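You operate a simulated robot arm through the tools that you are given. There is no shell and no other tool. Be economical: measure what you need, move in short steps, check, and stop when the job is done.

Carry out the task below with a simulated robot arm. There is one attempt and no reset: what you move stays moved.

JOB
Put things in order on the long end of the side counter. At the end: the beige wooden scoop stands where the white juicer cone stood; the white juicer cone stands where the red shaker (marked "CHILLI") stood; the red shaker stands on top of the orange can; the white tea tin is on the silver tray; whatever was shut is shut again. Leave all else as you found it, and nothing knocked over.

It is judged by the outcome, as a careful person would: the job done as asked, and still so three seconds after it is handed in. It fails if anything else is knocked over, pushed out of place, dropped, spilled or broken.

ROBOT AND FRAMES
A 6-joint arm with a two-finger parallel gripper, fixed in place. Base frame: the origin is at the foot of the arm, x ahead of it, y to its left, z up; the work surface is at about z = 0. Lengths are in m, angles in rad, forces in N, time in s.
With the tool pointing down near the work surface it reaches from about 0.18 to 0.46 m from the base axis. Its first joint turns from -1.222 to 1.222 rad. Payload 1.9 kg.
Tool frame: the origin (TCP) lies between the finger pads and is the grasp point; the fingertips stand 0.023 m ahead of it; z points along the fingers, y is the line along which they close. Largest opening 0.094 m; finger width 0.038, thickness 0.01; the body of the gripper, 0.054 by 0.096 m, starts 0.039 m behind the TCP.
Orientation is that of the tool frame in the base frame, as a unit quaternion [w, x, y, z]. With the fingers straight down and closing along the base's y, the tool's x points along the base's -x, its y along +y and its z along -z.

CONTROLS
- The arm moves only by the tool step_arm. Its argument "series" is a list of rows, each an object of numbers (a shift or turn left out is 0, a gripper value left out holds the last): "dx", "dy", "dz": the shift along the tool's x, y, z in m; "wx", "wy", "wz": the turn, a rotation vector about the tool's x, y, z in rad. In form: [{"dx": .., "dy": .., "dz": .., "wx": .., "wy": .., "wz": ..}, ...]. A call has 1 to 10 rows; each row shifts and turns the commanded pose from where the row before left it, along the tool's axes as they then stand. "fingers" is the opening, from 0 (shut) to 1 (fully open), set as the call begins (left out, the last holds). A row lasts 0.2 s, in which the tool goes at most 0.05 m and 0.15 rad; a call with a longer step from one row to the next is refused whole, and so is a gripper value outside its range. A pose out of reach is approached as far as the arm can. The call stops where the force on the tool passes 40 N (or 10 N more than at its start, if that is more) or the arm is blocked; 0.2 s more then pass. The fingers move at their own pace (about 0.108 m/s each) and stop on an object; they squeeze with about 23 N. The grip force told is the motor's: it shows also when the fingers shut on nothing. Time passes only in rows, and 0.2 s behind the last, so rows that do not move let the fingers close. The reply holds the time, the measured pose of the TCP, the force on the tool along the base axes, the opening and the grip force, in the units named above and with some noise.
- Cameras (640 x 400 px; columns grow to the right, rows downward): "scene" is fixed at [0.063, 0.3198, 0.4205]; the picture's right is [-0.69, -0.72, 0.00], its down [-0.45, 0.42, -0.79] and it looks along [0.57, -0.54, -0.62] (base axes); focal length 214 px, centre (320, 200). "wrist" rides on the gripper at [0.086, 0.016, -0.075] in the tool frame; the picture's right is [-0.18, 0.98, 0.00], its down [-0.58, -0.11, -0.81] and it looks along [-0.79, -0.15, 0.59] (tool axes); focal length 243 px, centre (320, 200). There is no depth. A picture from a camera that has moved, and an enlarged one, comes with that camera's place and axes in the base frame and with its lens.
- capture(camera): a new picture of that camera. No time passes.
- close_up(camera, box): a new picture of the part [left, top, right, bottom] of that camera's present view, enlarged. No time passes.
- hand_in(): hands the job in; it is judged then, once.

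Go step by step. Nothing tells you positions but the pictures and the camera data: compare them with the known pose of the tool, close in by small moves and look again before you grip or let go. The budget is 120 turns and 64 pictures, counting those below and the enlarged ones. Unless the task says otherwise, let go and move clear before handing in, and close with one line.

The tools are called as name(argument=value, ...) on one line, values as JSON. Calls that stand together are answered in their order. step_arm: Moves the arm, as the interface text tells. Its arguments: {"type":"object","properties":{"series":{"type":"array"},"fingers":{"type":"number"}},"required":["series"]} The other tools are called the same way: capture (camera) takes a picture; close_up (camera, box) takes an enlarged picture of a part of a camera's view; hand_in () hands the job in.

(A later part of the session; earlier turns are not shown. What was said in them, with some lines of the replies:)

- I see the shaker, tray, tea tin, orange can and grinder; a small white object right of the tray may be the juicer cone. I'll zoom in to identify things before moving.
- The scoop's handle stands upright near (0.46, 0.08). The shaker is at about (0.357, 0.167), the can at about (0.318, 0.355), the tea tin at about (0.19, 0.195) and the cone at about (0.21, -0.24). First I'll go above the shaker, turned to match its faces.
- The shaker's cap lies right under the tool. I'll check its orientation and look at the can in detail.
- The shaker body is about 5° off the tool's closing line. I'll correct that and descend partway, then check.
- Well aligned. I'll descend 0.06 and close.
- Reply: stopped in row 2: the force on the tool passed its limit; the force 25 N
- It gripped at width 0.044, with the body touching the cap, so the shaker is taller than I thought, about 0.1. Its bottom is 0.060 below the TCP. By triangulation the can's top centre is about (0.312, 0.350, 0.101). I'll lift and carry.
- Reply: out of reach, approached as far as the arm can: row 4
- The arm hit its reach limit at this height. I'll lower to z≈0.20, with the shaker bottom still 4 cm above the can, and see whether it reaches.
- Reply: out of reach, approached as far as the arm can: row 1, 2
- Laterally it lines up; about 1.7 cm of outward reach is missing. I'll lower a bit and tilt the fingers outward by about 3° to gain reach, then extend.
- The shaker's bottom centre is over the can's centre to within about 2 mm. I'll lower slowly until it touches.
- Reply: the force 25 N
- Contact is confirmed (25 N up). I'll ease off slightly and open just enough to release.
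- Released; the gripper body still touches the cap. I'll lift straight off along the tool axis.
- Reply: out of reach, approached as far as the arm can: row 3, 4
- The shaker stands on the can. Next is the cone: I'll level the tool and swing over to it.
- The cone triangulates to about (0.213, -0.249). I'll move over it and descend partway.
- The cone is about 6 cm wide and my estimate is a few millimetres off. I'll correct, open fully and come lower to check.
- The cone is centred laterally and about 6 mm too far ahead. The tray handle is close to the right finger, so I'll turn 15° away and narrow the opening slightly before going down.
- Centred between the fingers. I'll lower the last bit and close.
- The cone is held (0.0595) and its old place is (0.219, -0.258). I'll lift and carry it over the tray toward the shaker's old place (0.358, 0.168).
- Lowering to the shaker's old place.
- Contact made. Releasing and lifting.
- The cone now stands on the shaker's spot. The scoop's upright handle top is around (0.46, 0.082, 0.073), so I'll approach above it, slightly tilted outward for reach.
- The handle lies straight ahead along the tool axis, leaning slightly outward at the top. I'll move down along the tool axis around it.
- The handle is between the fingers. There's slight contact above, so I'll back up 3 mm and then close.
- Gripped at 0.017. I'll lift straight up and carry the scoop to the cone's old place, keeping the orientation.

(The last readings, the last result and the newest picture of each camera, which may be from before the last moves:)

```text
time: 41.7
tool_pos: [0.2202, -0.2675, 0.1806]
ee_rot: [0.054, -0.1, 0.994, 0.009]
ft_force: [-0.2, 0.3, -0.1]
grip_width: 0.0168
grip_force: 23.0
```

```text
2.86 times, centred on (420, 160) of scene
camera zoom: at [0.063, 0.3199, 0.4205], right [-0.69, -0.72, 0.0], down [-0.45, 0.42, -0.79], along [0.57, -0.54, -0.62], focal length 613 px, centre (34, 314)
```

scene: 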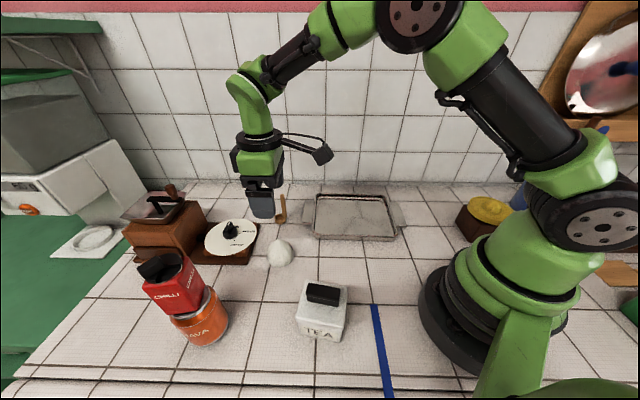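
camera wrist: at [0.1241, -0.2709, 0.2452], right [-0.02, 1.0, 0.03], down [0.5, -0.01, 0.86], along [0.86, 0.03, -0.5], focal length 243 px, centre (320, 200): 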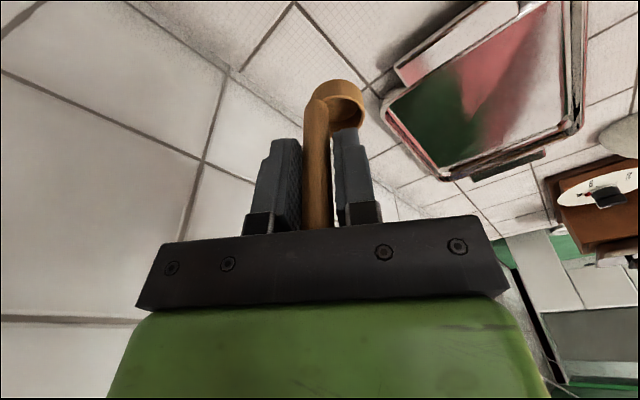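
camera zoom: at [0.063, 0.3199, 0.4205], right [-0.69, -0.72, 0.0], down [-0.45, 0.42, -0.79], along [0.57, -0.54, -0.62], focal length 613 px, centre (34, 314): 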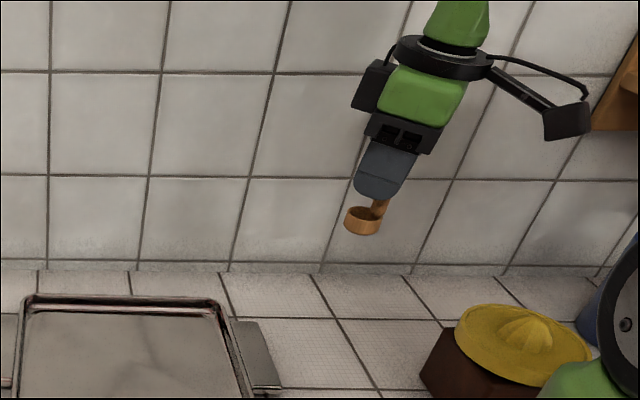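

The cup centre hangs about 1.4 cm inward and 1.1 cm left of the TCP. I'll shift 9 mm outward so the cup lands on the cone's spot, then lower.

step_arm(series=[{"dx": -0.0088, "dy": -0.0018}, {"dx": 0.004, "dz": 0.04}, {"dx": 0.004, "dz": 0.04}, {"dx": 0.003, "dz": 0.03}, {"dx": 0.0005, "dz": 0.005}, {}])

capture(camera="wrist")

close_up(camera="scene", box=[370, 140, 470, 220])

```text
time: 43.1
tool_pos: [0.2313, -0.2677, 0.0669]
ee_rot: [0.055, -0.099, 0.993, 0.008]
ft_force: [0.7, 0.5, -0.6]
grip_width: 0.0167
grip_force: 23.2
```

```text
21 pictures are left
camera wrist: at [0.1355, -0.2707, 0.1301], right [-0.02, 1.0, 0.03], down [0.5, -0.01, 0.86], along [0.86, 0.03, -0.5], focal length 243 px, centre (320, 200)
```

wrist: 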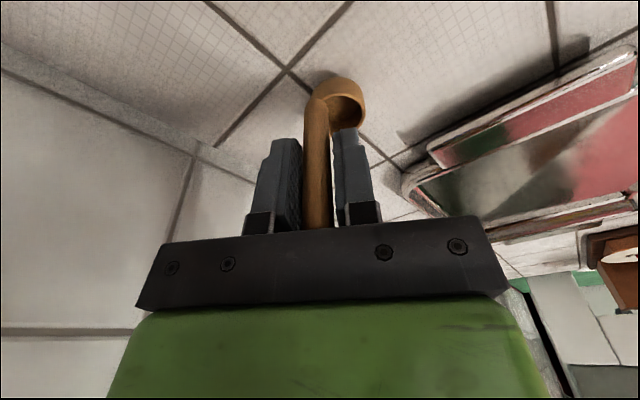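

```text
5.00 times, centred on (420, 180) of scene
camera zoom: at [0.063, 0.3198, 0.4205], right [-0.69, -0.72, 0.0], down [-0.45, 0.42, -0.79], along [0.57, -0.54, -0.62], focal length 1072 px, centre (-180, 300)
```

zoom: 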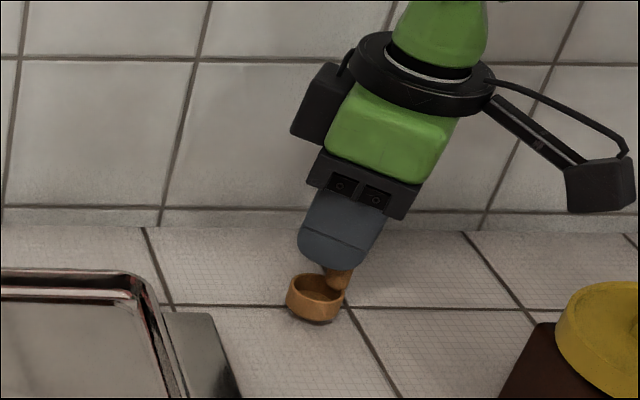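

Comparing with the cone's old pixels, the cup needs to shift about 6 mm image-right. I'll shift and lower until it touches.

step_arm(series=[{"dx": 0.006, "dy": -0.004}, {"dx": 0.0005, "dz": 0.005}, {"dx": 0.0003, "dz": 0.003}, {"dx": 0.0002, "dz": 0.002}, {}])

close_up(camera="scene", box=[370, 140, 470, 220])

```text
time: 44.3
tool_pos: [0.2269, -0.2735, 0.0561]
ee_rot: [0.055, -0.1, 0.993, 0.007]
ft_force: [1.5, 1.6, 22.1]
grip_width: 0.0164
grip_force: 22.9
```

```text
5.00 times, centred on (420, 180) of scene
camera zoom: at [0.063, 0.3199, 0.4205], right [-0.69, -0.72, 0.0], down [-0.45, 0.42, -0.79], along [0.57, -0.54, -0.62], focal length 1072 px, centre (-180, 300)
```

zoom: 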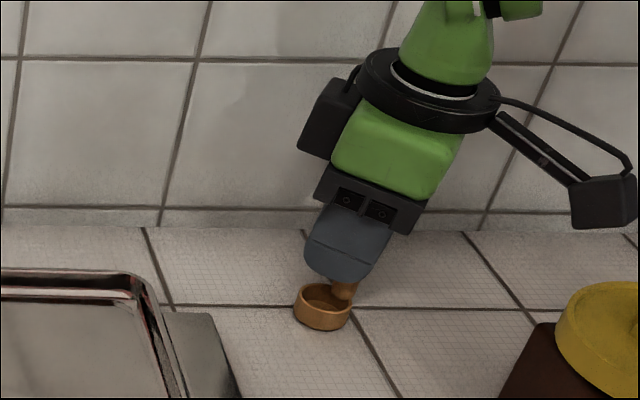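

Touching down with 22 N. I'll ease off slightly, open, and back away along the tool axis.

step_arm(series=[{"dz": -0.0012}, {}])

step_arm(series=[{}, {}], fingers=0.5)

step_arm(series=[{"dz": -0.01}, {"dz": -0.03}, {"dz": -0.04}, {"dz": -0.045}, {"dz": -0.03}, {"wy": 0.1}, {}])

capture(camera="scene")

capture(camera="wrist")

```text
time: 44.9
tool_pos: [0.2253, -0.2718, 0.0568]
ee_rot: [0.054, -0.099, 0.994, 0.009]
ft_force: [0.7, 0.0, -0.1]
grip_width: 0.0162
grip_force: 23.1
```

```text
time: 45.5
tool_pos: [0.2255, -0.2724, 0.0581]
ee_rot: [0.054, -0.1, 0.994, 0.008]
ft_force: [0.0, -0.7, -0.5]
grip_width: 0.0469
grip_force: 0.0
```

```text
time: 47.1
tool_pos: [0.2095, -0.2767, 0.2099]
ee_rot: [0.003, -0.1, 0.995, 0.003]
ft_force: [-0.7, -0.3, -0.1]
grip_width: 0.047
grip_force: 0.0
```

```text
18 pictures are left
```

scene: 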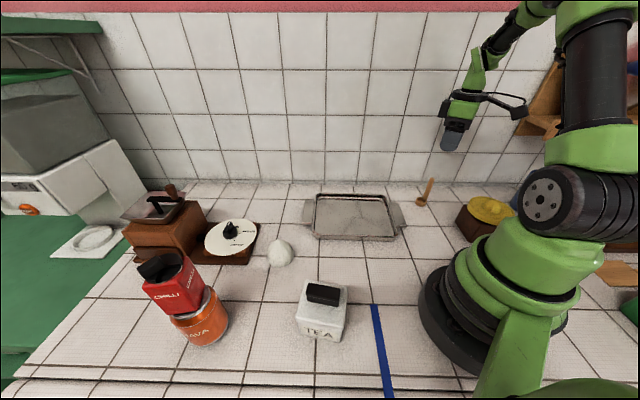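

```text
17 pictures are left
camera wrist: at [0.1209, -0.2784, 0.2836], right [-0.01, 1.0, 0.01], down [0.59, 0.0, 0.81], along [0.81, 0.02, -0.59], focal length 243 px, centre (320, 200)
```

wrist: 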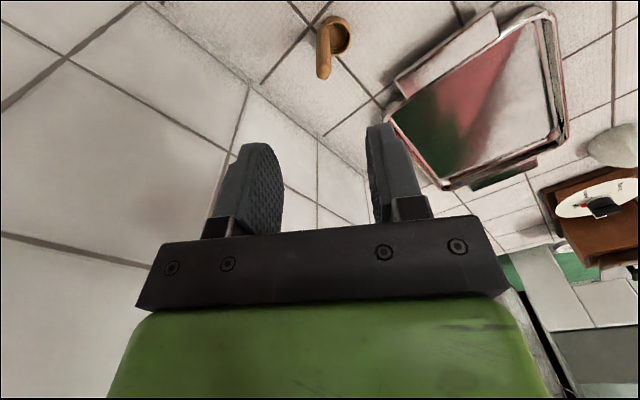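

The scoop stands in place. Now I'll go above the tea tin at about (0.186, 0.192), swinging outward to avoid the inner reach limit and turning to its faces.

step_arm(series=[{"dx": -0.0192, "dy": 0.0444}, {"dx": -0.0192, "dy": 0.0444}, {"dx": -0.0192, "dy": 0.0444}, {"dx": -0.0192, "dy": 0.0444}, {"dx": -0.0192, "dy": 0.0444}, {"dx": 0.0053, "dy": 0.0484}, {"dx": 0.0053, "dy": 0.0484}, {"dx": 0.0053, "dy": 0.0484}, {"dx": 0.0053, "dy": 0.0484}, {"dx": 0.0053, "dy": 0.0484}], fingers=1.0)

step_arm(series=[{"wz": -0.13}, {"wz": -0.13}, {"wz": -0.13}, {}])

capture(camera="wrist")

close_up(camera="scene", box=[282, 270, 362, 350])

```text
time: 49.3
tool_pos: [0.1839, 0.1925, 0.2154]
ee_rot: [0.005, -0.099, 0.995, 0.002]
ft_force: [0.0, 0.1, 0.6]
grip_width: 0.0942
grip_force: 0.1
```

```text
time: 50.3
tool_pos: [0.1856, 0.1919, 0.2132]
ee_rot: [0.005, -0.292, 0.956, 0.002]
ft_force: [0.5, 0.0, -0.1]
grip_width: 0.0939
grip_force: 0.1
```

```text
16 pictures are left
camera wrist: at [0.1039, 0.1568, 0.287], right [-0.4, 0.92, 0.0], down [0.54, 0.23, 0.81], along [0.75, 0.32, -0.58], focal length 243 px, centre (320, 200)
```

wrist: 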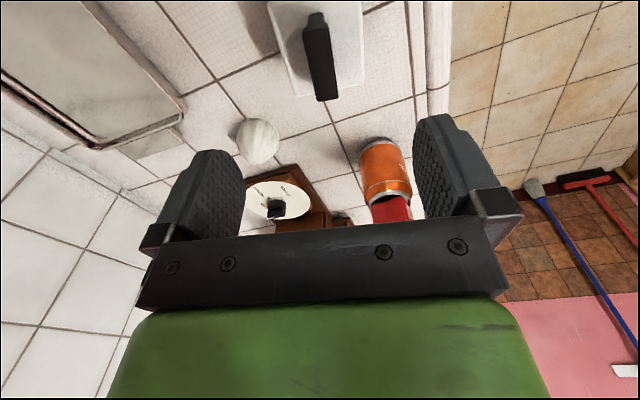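

```text
5.00 times, centred on (322, 310) of scene
camera zoom: at [0.063, 0.3198, 0.4205], right [-0.69, -0.72, 0.0], down [-0.45, 0.42, -0.79], along [0.57, -0.54, -0.62], focal length 1072 px, centre (310, -350)
```

zoom: 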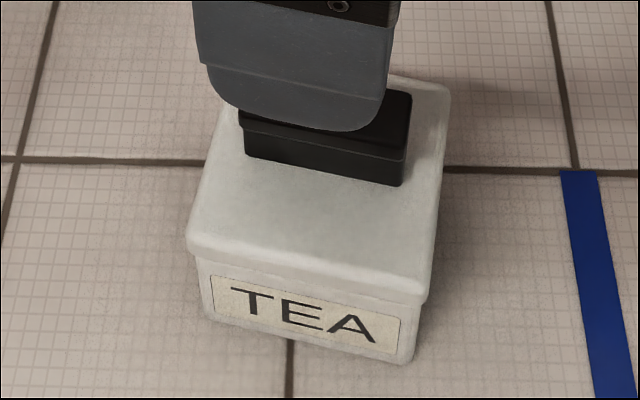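

The tin's lid overhangs slightly. I'll check alignment in an enlarged wrist view.

close_up(camera="wrist", box=[240, 0, 400, 110])

```text
3.64 times, centred on (320, 55) of wrist
camera zoom: at [0.1039, 0.1568, 0.287], right [-0.4, 0.92, 0.0], down [0.54, 0.23, 0.81], along [0.75, 0.32, -0.58], focal length 882 px, centre (320, 727)
```

zoom: 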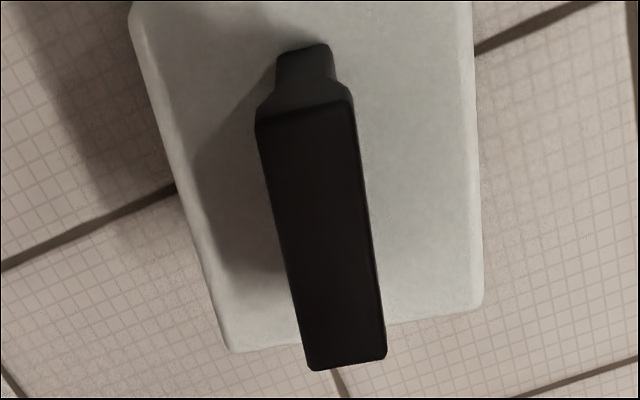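

It's aligned within 2° and centred to about 1.5 mm. I'll descend in stages; the knob limits depth to roughly z≈0.047.

step_arm(series=[{"dy": 0.001, "dz": 0.04}, {"dz": 0.045}, {"dz": 0.03}, {}])

capture(camera="wrist")

close_up(camera="scene", box=[262, 240, 382, 350])

```text
time: 51.3
tool_pos: [0.1865, 0.1945, 0.099]
ee_rot: [0.005, -0.292, 0.957, 0.003]
ft_force: [0.2, 0.0, 0.0]
grip_width: 0.0939
grip_force: 0.1
```

```text
13 pictures are left
camera wrist: at [0.1046, 0.159, 0.1713], right [-0.39, 0.92, 0.0], down [0.54, 0.23, 0.81], along [0.75, 0.32, -0.58], focal length 243 px, centre (320, 200)
```

wrist: 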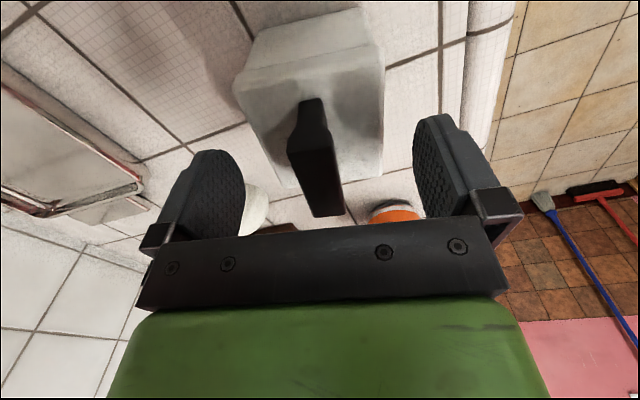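

```text
3.64 times, centred on (322, 295) of scene
camera zoom: at [0.063, 0.3198, 0.4205], right [-0.69, -0.72, 0.0], down [-0.45, 0.42, -0.79], along [0.57, -0.54, -0.62], focal length 780 px, centre (313, -146)
```

zoom: 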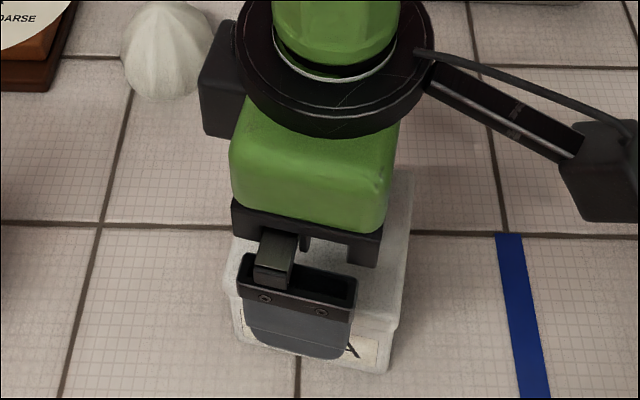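

step_arm(series=[{"dz": 0.02}, {"dz": 0.016}, {"dz": 0.008}, {"dz": 0.004}, {}])

```text
time: 52.0
tool_pos: [0.1859, 0.1952, 0.0617]
ee_rot: [0.005, -0.29, 0.957, 0.003]
ft_force: [-1.4, -1.9, 16.8]
grip_width: 0.0943
grip_force: 0.0
stopped in row 3: the force on the tool passed its limit (the readings are from after the stop); the commanded pose is now the measured one
```

The gripper body met the knob's top, which is about z=0.10. I'll back off 1.5 mm and grip here, then test with a tiny lift.

step_arm(series=[{"dz": -0.0015}, {}])

step_arm(series=[{}, {}, {}], fingers=0.5)

step_arm(series=[{"dz": -0.005}, {"dz": -0.005}, {}])

close_up(camera="scene", box=[262, 250, 382, 360])

```text
time: 52.6
tool_pos: [0.1865, 0.1927, 0.0635]
ee_rot: [0.005, -0.289, 0.957, 0.003]
ft_force: [-0.1, 0.4, -0.4]
grip_width: 0.0942
grip_force: 0.1
```

```text
time: 53.4
tool_pos: [0.1856, 0.1933, 0.0635]
ee_rot: [0.005, -0.291, 0.957, 0.002]
ft_force: [0.6, -1.8, 3.7]
grip_width: 0.07
grip_force: 23.5
```

```text
time: 54.2
tool_pos: [0.1851, 0.1935, 0.0736]
ee_rot: [0.005, -0.29, 0.957, 0.002]
ft_force: [0.6, 0.1, -6.9]
grip_width: 0.0699
grip_force: 22.9
```

```text
3.64 times, centred on (322, 305) of scene
camera zoom: at [0.063, 0.3199, 0.4205], right [-0.69, -0.72, 0.0], down [-0.45, 0.42, -0.79], along [0.57, -0.54, -0.62], focal length 780 px, centre (313, -182)
```

zoom: 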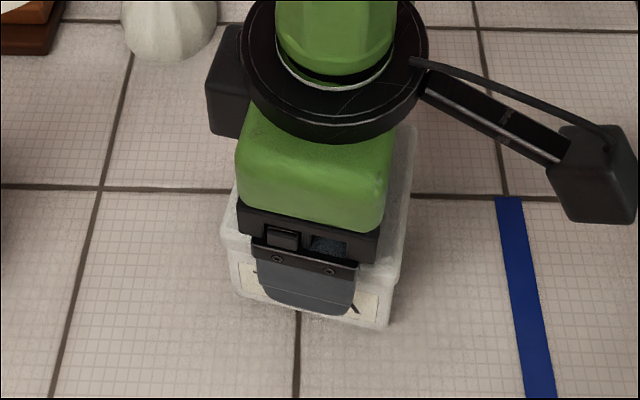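

The force dropped by 7 N, so the whole tin lifts as one. I'll lift it gently and carry it over the tray's centre (0.328, -0.062).

step_arm(series=[{"dz": -0.015}, {"dz": -0.025}, {"dz": -0.025}, {"dz": -0.025}, {"dz": -0.02}, {}])

step_arm(series=[{"dx": 0.0017, "dy": -0.02}, {"dx": 0.003, "dy": -0.034}, {"dx": 0.003, "dy": -0.04}, {"dx": 0.003, "dy": -0.04}, {"dx": 0.003, "dy": -0.04}, {"dx": 0.003, "dy": -0.04}, {"dx": 0.003, "dy": -0.04}, {"dx": 0.003, "dy": -0.038}, {"wz": -0.1}, {"wz": -0.1}])

capture(camera="wrist")

capture(camera="scene")

```text
time: 55.6
tool_pos: [0.1844, 0.1923, 0.1828]
ee_rot: [0.005, -0.29, 0.957, 0.003]
ft_force: [0.0, 0.4, -6.4]
grip_width: 0.0699
grip_force: 22.8
```

```text
time: 57.8
tool_pos: [0.3286, -0.0638, 0.1822]
ee_rot: [0.005, -0.385, 0.923, 0.002]
ft_force: [-0.3, 0.8, -6.6]
grip_width: 0.07
grip_force: 23.1
```

```text
10 pictures are left
camera wrist: at [0.2552, -0.1132, 0.2554], right [-0.57, 0.82, 0.0], down [0.48, 0.33, 0.81], along [0.67, 0.46, -0.58], focal length 243 px, centre (320, 200)
```

wrist: 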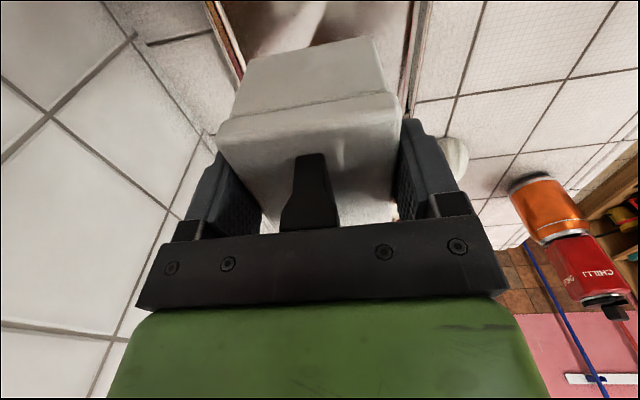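

```text
9 pictures are left
```

scene: 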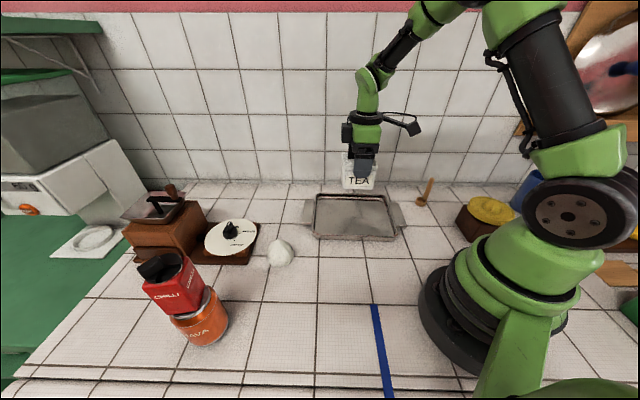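

The tin is over the tray, centred between its sides. Lowering.

step_arm(series=[{"dz": 0.03}, {"dz": 0.035}, {"dz": 0.025}, {"dz": 0.01}, {}])

close_up(camera="scene", box=[280, 150, 440, 250])

```text
time: 59.0
tool_pos: [0.3287, -0.0617, 0.0822]
ee_rot: [0.004, -0.384, 0.923, 0.002]
ft_force: [-0.1, -0.2, -6.3]
grip_width: 0.0698
grip_force: 22.7
```

```text
4.00 times, centred on (360, 200) of scene
camera zoom: at [0.063, 0.3198, 0.4205], right [-0.69, -0.72, 0.0], down [-0.45, 0.42, -0.79], along [0.57, -0.54, -0.62], focal length 858 px, centre (160, 200)
```

zoom: 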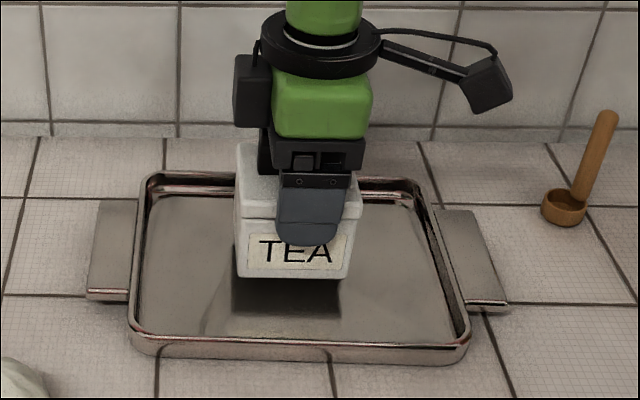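

step_arm(series=[{"dz": 0.005}, {"dz": 0.004}, {"dz": 0.003}, {}])

```text
time: 60.0
tool_pos: [0.3285, -0.0624, 0.0705]
ee_rot: [0.004, -0.385, 0.923, 0.002]
ft_force: [0.4, -0.9, -7.5]
grip_width: 0.0702
grip_force: 23.1
```

step_arm(series=[{"dz": 0.002}, {"dz": 0.002}, {}])

```text
time: 60.8
tool_pos: [0.329, -0.0621, 0.0671]
ee_rot: [0.007, -0.383, 0.924, 0.001]
ft_force: [-5.5, 0.5, 21.8]
grip_width: 0.0702
grip_force: 23.1
```

The tin touches the tray floor. Easing off, releasing, and lifting.

step_arm(series=[{"dz": -0.0015}, {}])

step_arm(series=[{}, {}], fingers=1.0)

step_arm(series=[{"dz": -0.01}, {"dz": -0.03}, {"dz": -0.045}, {"dz": -0.045}, {"dz": -0.03}, {}])

capture(camera="scene")

close_up(camera="scene", box=[110, 220, 270, 360])

close_up(camera="scene", box=[240, 160, 440, 285])

```text
time: 61.4
tool_pos: [0.3286, -0.0619, 0.0683]
ee_rot: [0.005, -0.383, 0.924, 0.002]
ft_force: [1.8, -0.5, -1.8]
grip_width: 0.0698
grip_force: 22.9
```

```text
time: 62.0
tool_pos: [0.3288, -0.0618, 0.0674]
ee_rot: [0.005, -0.383, 0.924, 0.002]
ft_force: [-0.6, 0.5, 0.3]
grip_width: 0.0941
grip_force: 0.0
```

```text
time: 63.4
tool_pos: [0.3277, -0.0622, 0.228]
ee_rot: [0.004, -0.384, 0.923, 0.002]
ft_force: [1.0, -0.1, -0.2]
grip_width: 0.094
grip_force: 0.0
```

```text
7 pictures are left
```

scene: 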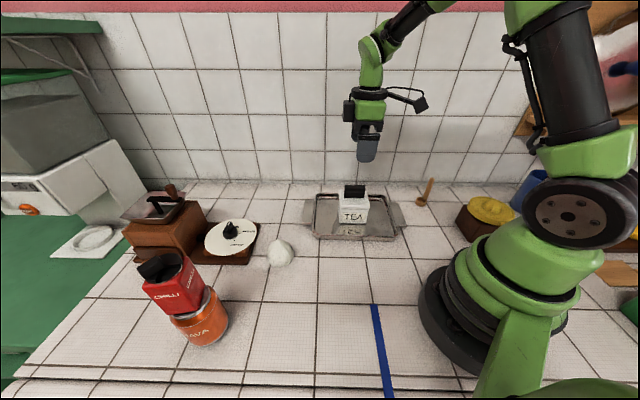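

```text
2.86 times, centred on (190, 290) of scene
camera zoom: at [0.063, 0.3198, 0.4205], right [-0.69, -0.72, 0.0], down [-0.45, 0.42, -0.79], along [0.57, -0.54, -0.62], focal length 613 px, centre (691, -57)
```

zoom: 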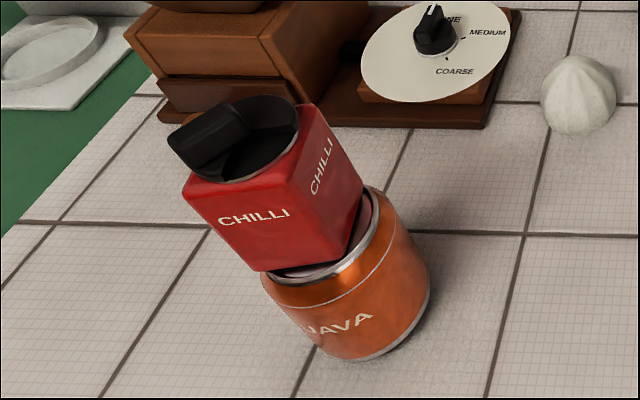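

```text
3.20 times, centred on (340, 222) of scene
camera zoom: at [0.063, 0.3198, 0.4205], right [-0.69, -0.72, 0.0], down [-0.45, 0.42, -0.79], along [0.57, -0.54, -0.62], focal length 686 px, centre (256, 128)
```

zoom: 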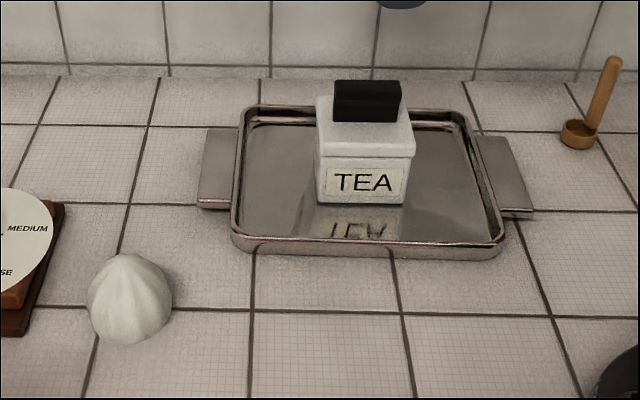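

The shaker is upright on the can and the cone is on the shaker's old spot. The scoop stands where the cone was, and the shut tea tin is on the tray. Nothing else has moved and the gripper is clear, so I'm handing in.

hand_in()

```text
The job is handed in.
```

The job is handed in: all four items are where you asked, the tea tin is still shut, and the last pictures showed nothing knocked over or out of place.
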